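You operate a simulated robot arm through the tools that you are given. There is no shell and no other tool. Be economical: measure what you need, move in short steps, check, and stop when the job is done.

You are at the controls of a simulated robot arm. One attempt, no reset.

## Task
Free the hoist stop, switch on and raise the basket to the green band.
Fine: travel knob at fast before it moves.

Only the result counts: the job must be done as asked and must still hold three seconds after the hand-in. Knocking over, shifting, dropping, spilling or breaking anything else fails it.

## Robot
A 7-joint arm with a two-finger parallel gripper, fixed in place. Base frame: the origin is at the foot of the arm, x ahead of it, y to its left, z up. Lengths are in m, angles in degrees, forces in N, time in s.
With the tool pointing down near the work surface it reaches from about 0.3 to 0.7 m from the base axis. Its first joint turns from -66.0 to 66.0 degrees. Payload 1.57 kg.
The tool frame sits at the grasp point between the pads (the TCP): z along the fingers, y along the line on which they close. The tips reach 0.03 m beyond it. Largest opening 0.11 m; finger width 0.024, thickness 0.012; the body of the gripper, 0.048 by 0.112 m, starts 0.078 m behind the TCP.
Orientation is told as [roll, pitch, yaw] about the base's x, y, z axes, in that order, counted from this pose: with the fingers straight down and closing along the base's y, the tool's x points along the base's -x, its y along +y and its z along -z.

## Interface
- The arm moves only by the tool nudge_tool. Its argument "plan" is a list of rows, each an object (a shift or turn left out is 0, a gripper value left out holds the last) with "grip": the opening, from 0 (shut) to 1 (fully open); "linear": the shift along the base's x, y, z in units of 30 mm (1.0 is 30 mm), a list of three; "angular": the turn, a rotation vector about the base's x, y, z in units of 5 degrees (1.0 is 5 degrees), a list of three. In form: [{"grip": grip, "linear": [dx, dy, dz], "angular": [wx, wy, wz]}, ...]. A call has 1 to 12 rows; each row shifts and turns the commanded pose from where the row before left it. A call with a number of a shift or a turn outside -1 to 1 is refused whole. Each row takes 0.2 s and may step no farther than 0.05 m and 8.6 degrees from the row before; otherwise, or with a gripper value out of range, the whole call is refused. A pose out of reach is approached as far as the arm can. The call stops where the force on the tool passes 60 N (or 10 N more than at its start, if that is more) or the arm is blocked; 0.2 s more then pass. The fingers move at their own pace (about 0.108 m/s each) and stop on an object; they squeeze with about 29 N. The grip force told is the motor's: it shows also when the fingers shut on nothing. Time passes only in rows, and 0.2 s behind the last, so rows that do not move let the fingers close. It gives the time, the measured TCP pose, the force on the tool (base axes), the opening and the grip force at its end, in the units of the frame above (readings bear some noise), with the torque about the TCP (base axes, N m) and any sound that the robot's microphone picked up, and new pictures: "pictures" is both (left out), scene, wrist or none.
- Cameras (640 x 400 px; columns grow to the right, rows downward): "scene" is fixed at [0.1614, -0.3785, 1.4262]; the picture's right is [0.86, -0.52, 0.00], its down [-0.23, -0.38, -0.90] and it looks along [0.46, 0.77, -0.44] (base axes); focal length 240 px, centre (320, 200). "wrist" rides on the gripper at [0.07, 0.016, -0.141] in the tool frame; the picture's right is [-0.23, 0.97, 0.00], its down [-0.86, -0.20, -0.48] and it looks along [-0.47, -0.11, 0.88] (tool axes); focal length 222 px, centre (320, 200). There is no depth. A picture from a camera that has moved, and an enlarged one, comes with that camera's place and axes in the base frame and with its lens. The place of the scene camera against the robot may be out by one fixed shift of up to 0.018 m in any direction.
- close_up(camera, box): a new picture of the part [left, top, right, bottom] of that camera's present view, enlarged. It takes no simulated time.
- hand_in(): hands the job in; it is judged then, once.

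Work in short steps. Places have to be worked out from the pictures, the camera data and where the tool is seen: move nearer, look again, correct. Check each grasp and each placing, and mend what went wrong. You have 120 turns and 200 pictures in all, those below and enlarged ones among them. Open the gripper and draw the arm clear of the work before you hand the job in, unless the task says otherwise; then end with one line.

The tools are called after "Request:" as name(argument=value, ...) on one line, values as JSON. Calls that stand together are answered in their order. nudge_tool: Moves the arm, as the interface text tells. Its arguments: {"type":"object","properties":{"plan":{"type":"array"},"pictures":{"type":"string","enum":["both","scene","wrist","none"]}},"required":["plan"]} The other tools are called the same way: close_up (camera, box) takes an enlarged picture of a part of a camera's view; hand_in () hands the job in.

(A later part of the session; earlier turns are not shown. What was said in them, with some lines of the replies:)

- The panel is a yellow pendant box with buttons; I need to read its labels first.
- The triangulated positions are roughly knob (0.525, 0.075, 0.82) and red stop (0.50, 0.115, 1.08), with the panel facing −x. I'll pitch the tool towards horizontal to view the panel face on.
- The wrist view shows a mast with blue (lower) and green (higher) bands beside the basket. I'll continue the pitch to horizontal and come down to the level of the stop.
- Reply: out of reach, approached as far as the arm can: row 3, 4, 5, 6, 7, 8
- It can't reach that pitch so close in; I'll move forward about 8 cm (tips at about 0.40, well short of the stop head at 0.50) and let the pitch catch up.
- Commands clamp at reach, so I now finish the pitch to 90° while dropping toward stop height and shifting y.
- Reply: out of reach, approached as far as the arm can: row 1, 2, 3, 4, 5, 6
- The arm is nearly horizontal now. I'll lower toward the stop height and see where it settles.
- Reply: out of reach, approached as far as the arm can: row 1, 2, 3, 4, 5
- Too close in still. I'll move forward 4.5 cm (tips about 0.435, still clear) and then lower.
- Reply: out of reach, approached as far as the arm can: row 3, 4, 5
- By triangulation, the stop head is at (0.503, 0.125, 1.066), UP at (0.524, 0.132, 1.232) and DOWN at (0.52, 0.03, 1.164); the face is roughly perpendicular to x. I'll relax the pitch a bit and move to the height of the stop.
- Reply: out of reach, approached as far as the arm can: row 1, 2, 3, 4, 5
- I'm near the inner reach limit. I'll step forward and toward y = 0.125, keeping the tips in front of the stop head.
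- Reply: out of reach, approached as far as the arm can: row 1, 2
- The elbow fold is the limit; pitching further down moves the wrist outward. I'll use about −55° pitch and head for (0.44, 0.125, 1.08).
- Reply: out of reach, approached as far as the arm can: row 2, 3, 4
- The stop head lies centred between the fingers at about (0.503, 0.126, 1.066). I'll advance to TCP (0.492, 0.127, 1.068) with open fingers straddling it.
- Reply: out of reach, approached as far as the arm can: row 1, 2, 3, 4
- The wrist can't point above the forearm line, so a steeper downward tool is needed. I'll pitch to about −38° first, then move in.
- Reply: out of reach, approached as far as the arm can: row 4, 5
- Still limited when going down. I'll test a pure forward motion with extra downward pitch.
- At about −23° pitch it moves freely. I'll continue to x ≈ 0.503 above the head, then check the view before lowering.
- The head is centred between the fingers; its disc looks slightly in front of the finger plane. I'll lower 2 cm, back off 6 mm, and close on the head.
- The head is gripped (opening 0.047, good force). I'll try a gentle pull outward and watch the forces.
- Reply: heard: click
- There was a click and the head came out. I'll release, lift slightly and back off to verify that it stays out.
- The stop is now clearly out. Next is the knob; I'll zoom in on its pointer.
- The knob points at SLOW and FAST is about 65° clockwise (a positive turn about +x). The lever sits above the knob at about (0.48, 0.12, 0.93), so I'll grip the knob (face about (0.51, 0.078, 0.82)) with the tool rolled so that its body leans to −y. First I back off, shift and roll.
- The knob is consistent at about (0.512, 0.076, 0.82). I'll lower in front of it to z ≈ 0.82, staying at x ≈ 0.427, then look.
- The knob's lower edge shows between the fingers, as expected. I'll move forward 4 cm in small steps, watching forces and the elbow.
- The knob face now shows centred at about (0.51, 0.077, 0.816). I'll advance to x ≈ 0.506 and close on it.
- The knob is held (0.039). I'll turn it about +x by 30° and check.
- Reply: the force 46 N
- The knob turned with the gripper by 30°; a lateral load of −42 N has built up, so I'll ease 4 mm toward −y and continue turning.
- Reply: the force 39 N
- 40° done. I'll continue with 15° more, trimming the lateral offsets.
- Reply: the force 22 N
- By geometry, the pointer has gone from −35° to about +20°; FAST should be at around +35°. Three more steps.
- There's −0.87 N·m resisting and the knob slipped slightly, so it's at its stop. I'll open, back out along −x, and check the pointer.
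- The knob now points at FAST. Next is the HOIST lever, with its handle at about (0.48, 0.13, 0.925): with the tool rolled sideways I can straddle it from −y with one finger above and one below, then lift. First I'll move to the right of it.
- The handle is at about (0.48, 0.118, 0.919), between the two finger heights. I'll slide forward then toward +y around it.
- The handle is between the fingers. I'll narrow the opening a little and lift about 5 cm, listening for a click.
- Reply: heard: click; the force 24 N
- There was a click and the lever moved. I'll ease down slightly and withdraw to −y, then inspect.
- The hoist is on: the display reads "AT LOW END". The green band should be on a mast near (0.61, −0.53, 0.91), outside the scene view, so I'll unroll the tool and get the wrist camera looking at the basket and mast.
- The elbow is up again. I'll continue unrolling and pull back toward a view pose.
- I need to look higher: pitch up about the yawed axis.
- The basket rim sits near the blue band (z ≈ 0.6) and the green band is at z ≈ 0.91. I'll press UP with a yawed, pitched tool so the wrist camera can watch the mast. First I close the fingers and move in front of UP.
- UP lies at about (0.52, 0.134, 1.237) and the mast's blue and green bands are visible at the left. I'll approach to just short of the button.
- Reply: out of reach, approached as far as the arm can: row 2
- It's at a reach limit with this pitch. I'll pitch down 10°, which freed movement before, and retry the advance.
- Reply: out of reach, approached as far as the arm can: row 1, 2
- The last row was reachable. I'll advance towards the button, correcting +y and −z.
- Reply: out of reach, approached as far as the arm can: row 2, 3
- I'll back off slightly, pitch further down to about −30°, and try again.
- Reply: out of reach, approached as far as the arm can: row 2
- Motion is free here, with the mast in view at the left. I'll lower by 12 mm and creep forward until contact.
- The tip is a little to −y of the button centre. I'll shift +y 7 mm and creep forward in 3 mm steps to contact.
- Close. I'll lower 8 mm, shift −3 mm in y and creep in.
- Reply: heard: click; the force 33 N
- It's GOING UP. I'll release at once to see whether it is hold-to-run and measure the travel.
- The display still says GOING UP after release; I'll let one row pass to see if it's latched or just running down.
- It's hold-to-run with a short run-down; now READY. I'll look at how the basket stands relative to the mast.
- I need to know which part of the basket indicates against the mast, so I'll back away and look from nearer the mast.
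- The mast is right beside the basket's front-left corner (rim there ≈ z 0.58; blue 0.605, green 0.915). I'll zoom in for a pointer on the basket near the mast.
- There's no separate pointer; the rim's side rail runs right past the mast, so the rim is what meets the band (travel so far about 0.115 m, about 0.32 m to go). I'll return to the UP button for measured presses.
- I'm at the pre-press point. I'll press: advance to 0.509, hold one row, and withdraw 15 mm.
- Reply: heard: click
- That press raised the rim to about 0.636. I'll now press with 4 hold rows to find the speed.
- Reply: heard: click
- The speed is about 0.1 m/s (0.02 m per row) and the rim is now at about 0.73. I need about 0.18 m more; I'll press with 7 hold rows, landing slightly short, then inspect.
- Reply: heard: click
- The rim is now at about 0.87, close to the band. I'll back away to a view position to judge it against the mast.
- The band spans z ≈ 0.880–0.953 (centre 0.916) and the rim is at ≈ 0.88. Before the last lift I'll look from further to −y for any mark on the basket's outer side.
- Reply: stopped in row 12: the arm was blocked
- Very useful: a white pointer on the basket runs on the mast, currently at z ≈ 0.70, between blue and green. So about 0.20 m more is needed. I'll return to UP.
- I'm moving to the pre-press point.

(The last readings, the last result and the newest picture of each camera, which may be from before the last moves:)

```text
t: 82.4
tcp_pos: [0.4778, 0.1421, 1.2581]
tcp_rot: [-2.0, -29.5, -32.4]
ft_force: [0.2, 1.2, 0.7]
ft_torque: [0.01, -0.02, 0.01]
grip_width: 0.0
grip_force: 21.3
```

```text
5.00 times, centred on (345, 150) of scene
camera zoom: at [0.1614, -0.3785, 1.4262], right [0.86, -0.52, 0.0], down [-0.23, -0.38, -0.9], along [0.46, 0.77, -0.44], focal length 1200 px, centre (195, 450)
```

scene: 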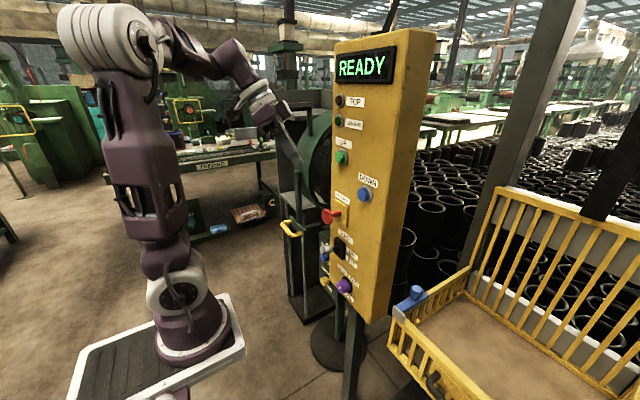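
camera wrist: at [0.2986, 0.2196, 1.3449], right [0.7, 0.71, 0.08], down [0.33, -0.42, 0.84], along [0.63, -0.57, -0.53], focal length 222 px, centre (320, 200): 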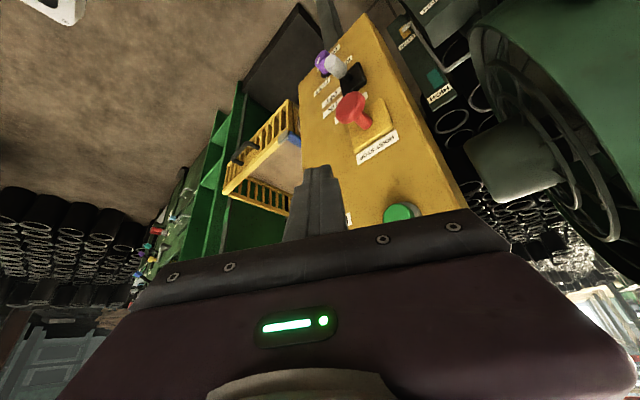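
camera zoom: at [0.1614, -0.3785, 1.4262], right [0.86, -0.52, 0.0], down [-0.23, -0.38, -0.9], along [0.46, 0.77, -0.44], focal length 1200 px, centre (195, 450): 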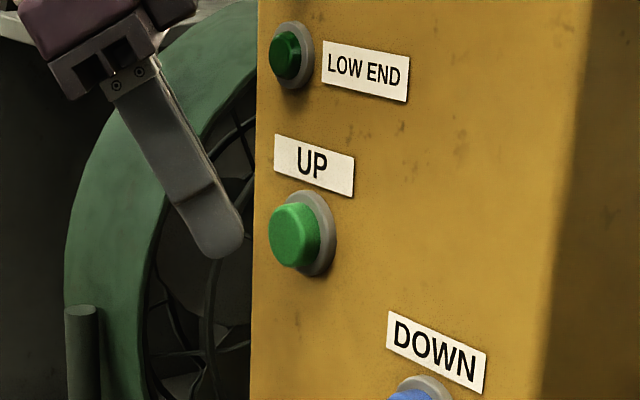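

Aligned. I'll press with 8 hold rows (expecting about +0.155 m), then check.

Request:
nudge_tool(plan=[{"linear": [0.55, 0, 0]}, {"linear": [0.5, 0, 0]}, {}, {}, {}, {}, {}, {}, {}, {}, {"linear": [-0.5, 0, 0]}, {}])

Request:
close_up(camera="wrist", box=[130, 30, 330, 260])

```text
t: 85.0
tcp_pos: [0.4959, 0.1414, 1.2584]
tcp_rot: [-1.8, -29.6, -32.6]
ft_force: [0.2, -0.5, 0.5]
ft_torque: [0.02, 0.03, 0.0]
grip_width: 0.0003
grip_force: 21.4
heard: click
camera wrist: at [0.397, 0.2289, 1.3461], right [0.7, 0.71, 0.09], down [0.32, -0.42, 0.84], along [0.63, -0.57, -0.53], focal length 222 px, centre (320, 200)
```

scene: 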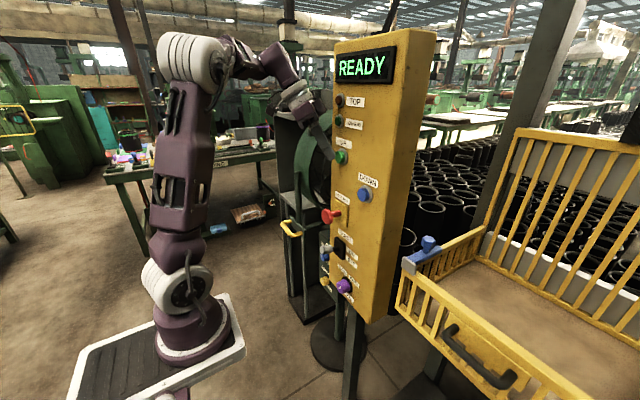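
wrist: 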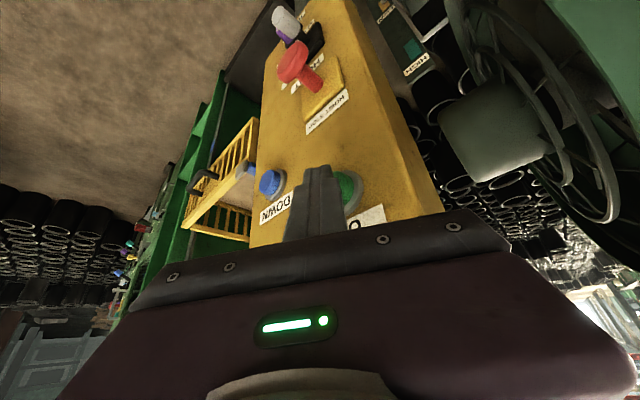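

```text
1.74 times, centred on (230, 145) of wrist
camera zoom: at [0.397, 0.2289, 1.3461], right [0.7, 0.71, 0.09], down [0.32, -0.42, 0.84], along [0.63, -0.57, -0.53], focal length 386 px, centre (476, 296)
```

zoom: 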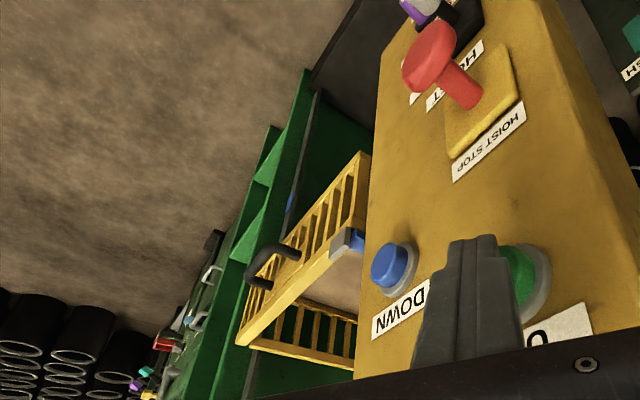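

The pointer should be at about 0.855 now. I'll go to the viewing spot again to measure it against the band.

Request:
nudge_tool(plan=[{"linear": [-1, 0, 0]}, {"linear": [-1, 0, 0]}, {"linear": [-1, -0.8, 0]}, {"linear": [-1, -1, 0.2]}, {"linear": [-0.2, -1, 0.2], "angular": [-0.51, -0.85, 0]}, {"linear": [0, -1, 0.2], "angular": [-0.51, -0.85, 0]}, {"linear": [0, -1, 0], "angular": [-0.3, -0.5, 0]}, {"linear": [0, -1, 0]}, {"linear": [0, -1, 0]}, {"linear": [0, -1, 0]}, {"linear": [0, -1, 0]}, {"linear": [0, -1, 0]}], pictures="none")

Request:
nudge_tool(plan=[{"linear": [0, -1, 0], "angular": [0, 0, 1]}, {"linear": [0, -1, 0], "angular": [0, 0, 1]}, {"linear": [0, -1, 0], "angular": [0, 0, 1]}, {"linear": [0, -1, 0], "angular": [0, 0, 1]}, {"linear": [0, -1, 0], "angular": [0, 0, 1]}, {"linear": [0, -1, 0], "angular": [0, 0, 1]}, {"linear": [0, -1, 0]}, {"linear": [0, -0.9, 0]}], pictures="wrist")

Request:
close_up(camera="wrist", box=[190, 0, 350, 140])

```text
t: 87.6
tcp_pos: [0.3716, -0.1515, 1.2765]
tcp_rot: [-1.4, -42.3, -32.6]
ft_force: [-0.6, 0.0, -0.1]
ft_torque: [-0.02, -0.01, 0.02]
grip_width: 0.0
grip_force: 21.3
```

```text
t: 89.4
tcp_pos: [0.3697, -0.3894, 1.2762]
tcp_rot: [-1.8, -42.5, -2.7]
ft_force: [0.0, 0.2, 0.0]
ft_torque: [0.04, -0.05, 0.08]
grip_width: 0.0001
grip_force: 21.3
camera wrist: at [0.2242, -0.3623, 1.333], right [0.23, 0.96, 0.13], down [0.29, -0.2, 0.94], along [0.93, -0.18, -0.33], focal length 222 px, centre (320, 200)
```

wrist: 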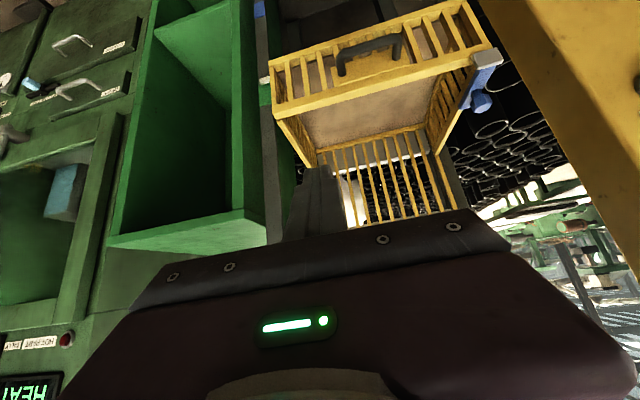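

```text
2.86 times, centred on (270, 70) of wrist
camera zoom: at [0.2242, -0.3623, 1.333], right [0.23, 0.96, 0.13], down [0.29, -0.2, 0.94], along [0.93, -0.18, -0.33], focal length 635 px, centre (463, 571)
```

zoom: 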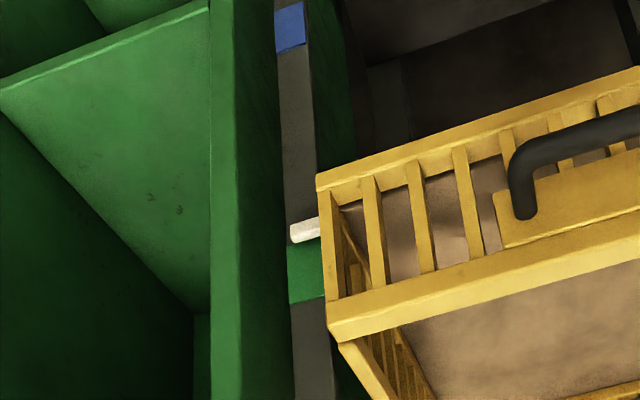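

The pointer is just below the green band (≈0.88 vs band 0.883–0.942), so about 3 cm more is needed: a short press. I'm returning to UP.

Request:
nudge_tool(plan=[{"linear": [0, 1, 0]}, {"linear": [0, 1, 0], "angular": [0, 0, -1]}, {"linear": [0, 1, 0], "angular": [0, 0, -1]}, {"linear": [0, 1, 0], "angular": [0, 0, -1]}, {"linear": [0, 1, 0], "angular": [0, 0, -1]}, {"linear": [0, 1, 0], "angular": [0, 0, -1]}, {"linear": [0, 1, 0], "angular": [0, 0, -1]}, {"linear": [0, 1, 0], "angular": [0.51, 0.85, 0]}, {"linear": [0, 1, 0], "angular": [0.51, 0.85, 0]}, {"linear": [0, 1, 0], "angular": [0.3, 0.5, 0]}, {"linear": [0, 1, 0]}, {"linear": [0, 1, 0]}], pictures="none")

Request:
nudge_tool(plan=[{"linear": [0, 1, -0.2]}, {"linear": [0, 1, -0.2]}, {"linear": [0, 1, -0.2]}, {"linear": [0, 1, 0]}, {"linear": [0.6, 1, 0]}, {"linear": [0.9, 0.7, 0]}, {"linear": [0.9, 0, 0]}, {"linear": [0.9, 0, 0]}, {}], pictures="none")

```text
t: 92.0
tcp_pos: [0.3681, -0.0273, 1.2751]
tcp_rot: [-2.0, -29.6, -32.4]
ft_force: [0.0, 0.8, 0.4]
ft_torque: [-0.02, 0.01, -0.02]
grip_width: 0.0
grip_force: 21.0
```

```text
t: 94.0
tcp_pos: [0.4698, 0.1436, 1.2582]
tcp_rot: [-2.0, -29.6, -32.4]
ft_force: [-0.2, 1.1, -0.2]
ft_torque: [-0.02, -0.01, -0.05]
grip_width: 0.0
grip_force: 21.1
```

I'm at x = 0.470. I'll approach to 0.494, then a short press (in, then immediately out).

Request:
nudge_tool(plan=[{"linear": [0.8, 0, 0]}, {}, {"linear": [0.5, 0, 0]}, {"linear": [-0.5, 0, 0]}, {}], pictures="scene")

```text
t: 95.2
tcp_pos: [0.4919, 0.1429, 1.2572]
tcp_rot: [-2.0, -29.6, -32.4]
ft_force: [0.4, 0.5, 1.1]
ft_torque: [-0.01, 0.02, 0.0]
grip_width: 0.0001
grip_force: 20.9
heard: click
```

scene: 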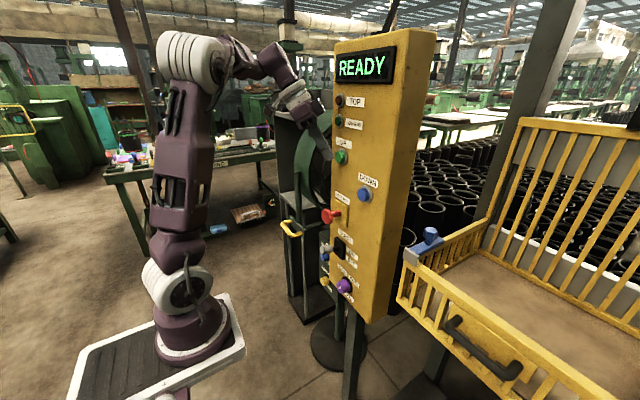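

A click; the basket rose by about 2.5 cm. I'll inspect the pointer again.

Request:
nudge_tool(plan=[{"linear": [-1, 0, 0]}, {"linear": [-1, 0, 0]}, {"linear": [-1, -0.8, 0]}, {"linear": [-1, -1, 0.2]}, {"linear": [0, -1, 0.2], "angular": [-0.51, -0.85, 0]}, {"linear": [0, -1, 0.2], "angular": [-0.51, -0.85, 0]}, {"linear": [0, -1, 0], "angular": [-0.3, -0.5, 0]}, {"linear": [0, -1, 0]}, {"linear": [0, -1, 0]}, {"linear": [0, -1, 0]}, {"linear": [0, -1, 0]}, {"linear": [0, -1, 0]}], pictures="none")

Request:
nudge_tool(plan=[{"linear": [0, -1, 0], "angular": [0, 0, 1]}, {"linear": [0, -1, 0], "angular": [0, 0, 1]}, {"linear": [0, -1, 0], "angular": [0, 0, 1]}, {"linear": [0, -1, 0], "angular": [0, 0, 1]}, {"linear": [0, -1, 0], "angular": [0, 0, 1]}, {"linear": [0, -1, 0], "angular": [0, 0, 1]}, {"linear": [0, -1, 0]}, {"linear": [0, -0.9, 0]}], pictures="none")

Request:
close_up(camera="wrist", box=[190, 0, 350, 140])

```text
t: 97.8
tcp_pos: [0.3701, -0.1512, 1.275]
tcp_rot: [-1.6, -42.5, -32.6]
ft_force: [0.3, -0.6, -0.8]
ft_torque: [0.03, -0.01, 0.04]
grip_width: 0.0003
grip_force: 21.4
```

```text
t: 99.6
tcp_pos: [0.3708, -0.3801, 1.274]
tcp_rot: [-1.6, -42.3, -2.7]
ft_force: [-0.2, 0.7, -0.3]
ft_torque: [0.01, 0.04, 0.02]
grip_width: 0.0
grip_force: 21.3
out of reach, approached as far as the arm can: row 8
```

```text
2.86 times, centred on (270, 70) of wrist
camera zoom: at [0.2258, -0.3529, 1.332], right [0.23, 0.96, 0.13], down [0.3, -0.2, 0.93], along [0.93, -0.18, -0.33], focal length 635 px, centre (463, 571)
```

zoom: 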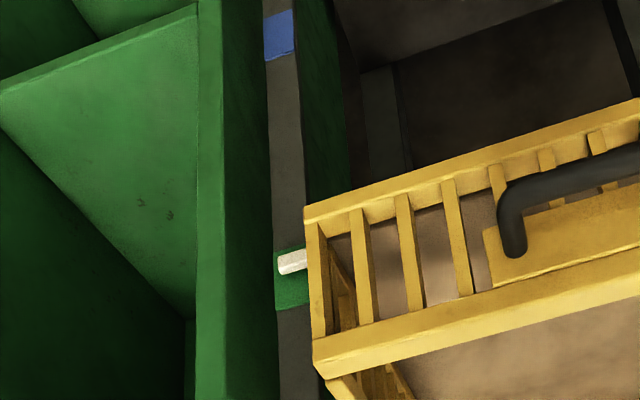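

The pointer now sits inside the green band (≈0.90–0.92 vs 0.883–0.942). I'll open the gripper, draw the arm clear, and check the panel one last time.

Request:
nudge_tool(plan=[{"grip": 1, "linear": [-0.5, 0.8, 0.3]}, {"linear": [-0.5, 0.8, 0.3]}, {"linear": [0, 0.8, 0.2]}, {"linear": [0, 0.8, 0]}, {"linear": [0, 0.8, 0]}, {"linear": [0, 0.8, 0]}, {}])

Request:
close_up(camera="scene", box=[310, 40, 410, 310])

```text
t: 101.2
tcp_pos: [0.3405, -0.2355, 1.3007]
tcp_rot: [-1.4, -42.5, -2.6]
ft_force: [-0.4, -0.4, 0.4]
ft_torque: [0.04, 0.0, -0.02]
grip_width: 0.11
grip_force: 0.1
camera wrist: at [0.1957, -0.2083, 1.3571], right [0.23, 0.96, 0.13], down [0.3, -0.2, 0.93], along [0.93, -0.18, -0.33], focal length 222 px, centre (320, 200)
```

scene: 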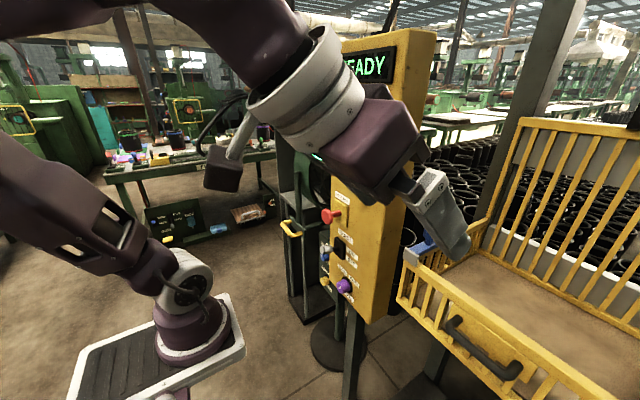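
wrist: 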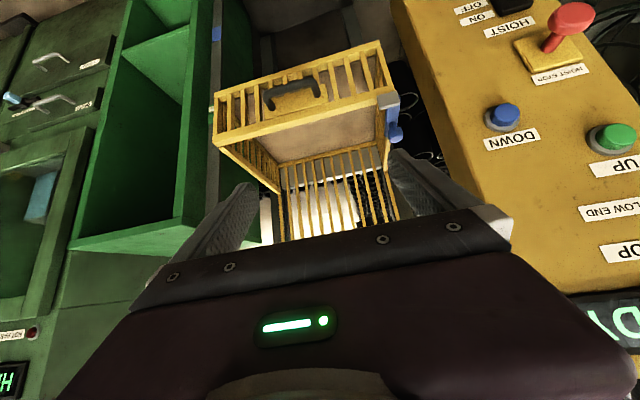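

```text
1.48 times, centred on (360, 175) of scene
camera zoom: at [0.1614, -0.3785, 1.4262], right [0.86, -0.52, 0.0], down [-0.23, -0.38, -0.9], along [0.46, 0.77, -0.44], focal length 355 px, centre (261, 237)
```

zoom: 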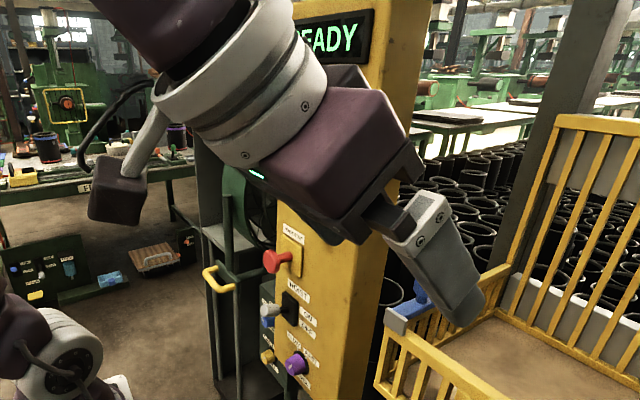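

The stop is out, the lever is at ON, the knob is at FAST and the display reads READY. The pointer is in the green band, the arm is clear and the gripper is open, so I'm handing in.

Request:
hand_in()

```text
The job is handed in.
```

I handed in the job: hoist stop pulled out, travel knob turned to FAST before anything moved, hoist switched ON, and the basket raised in steps until its pointer sat inside the green band.
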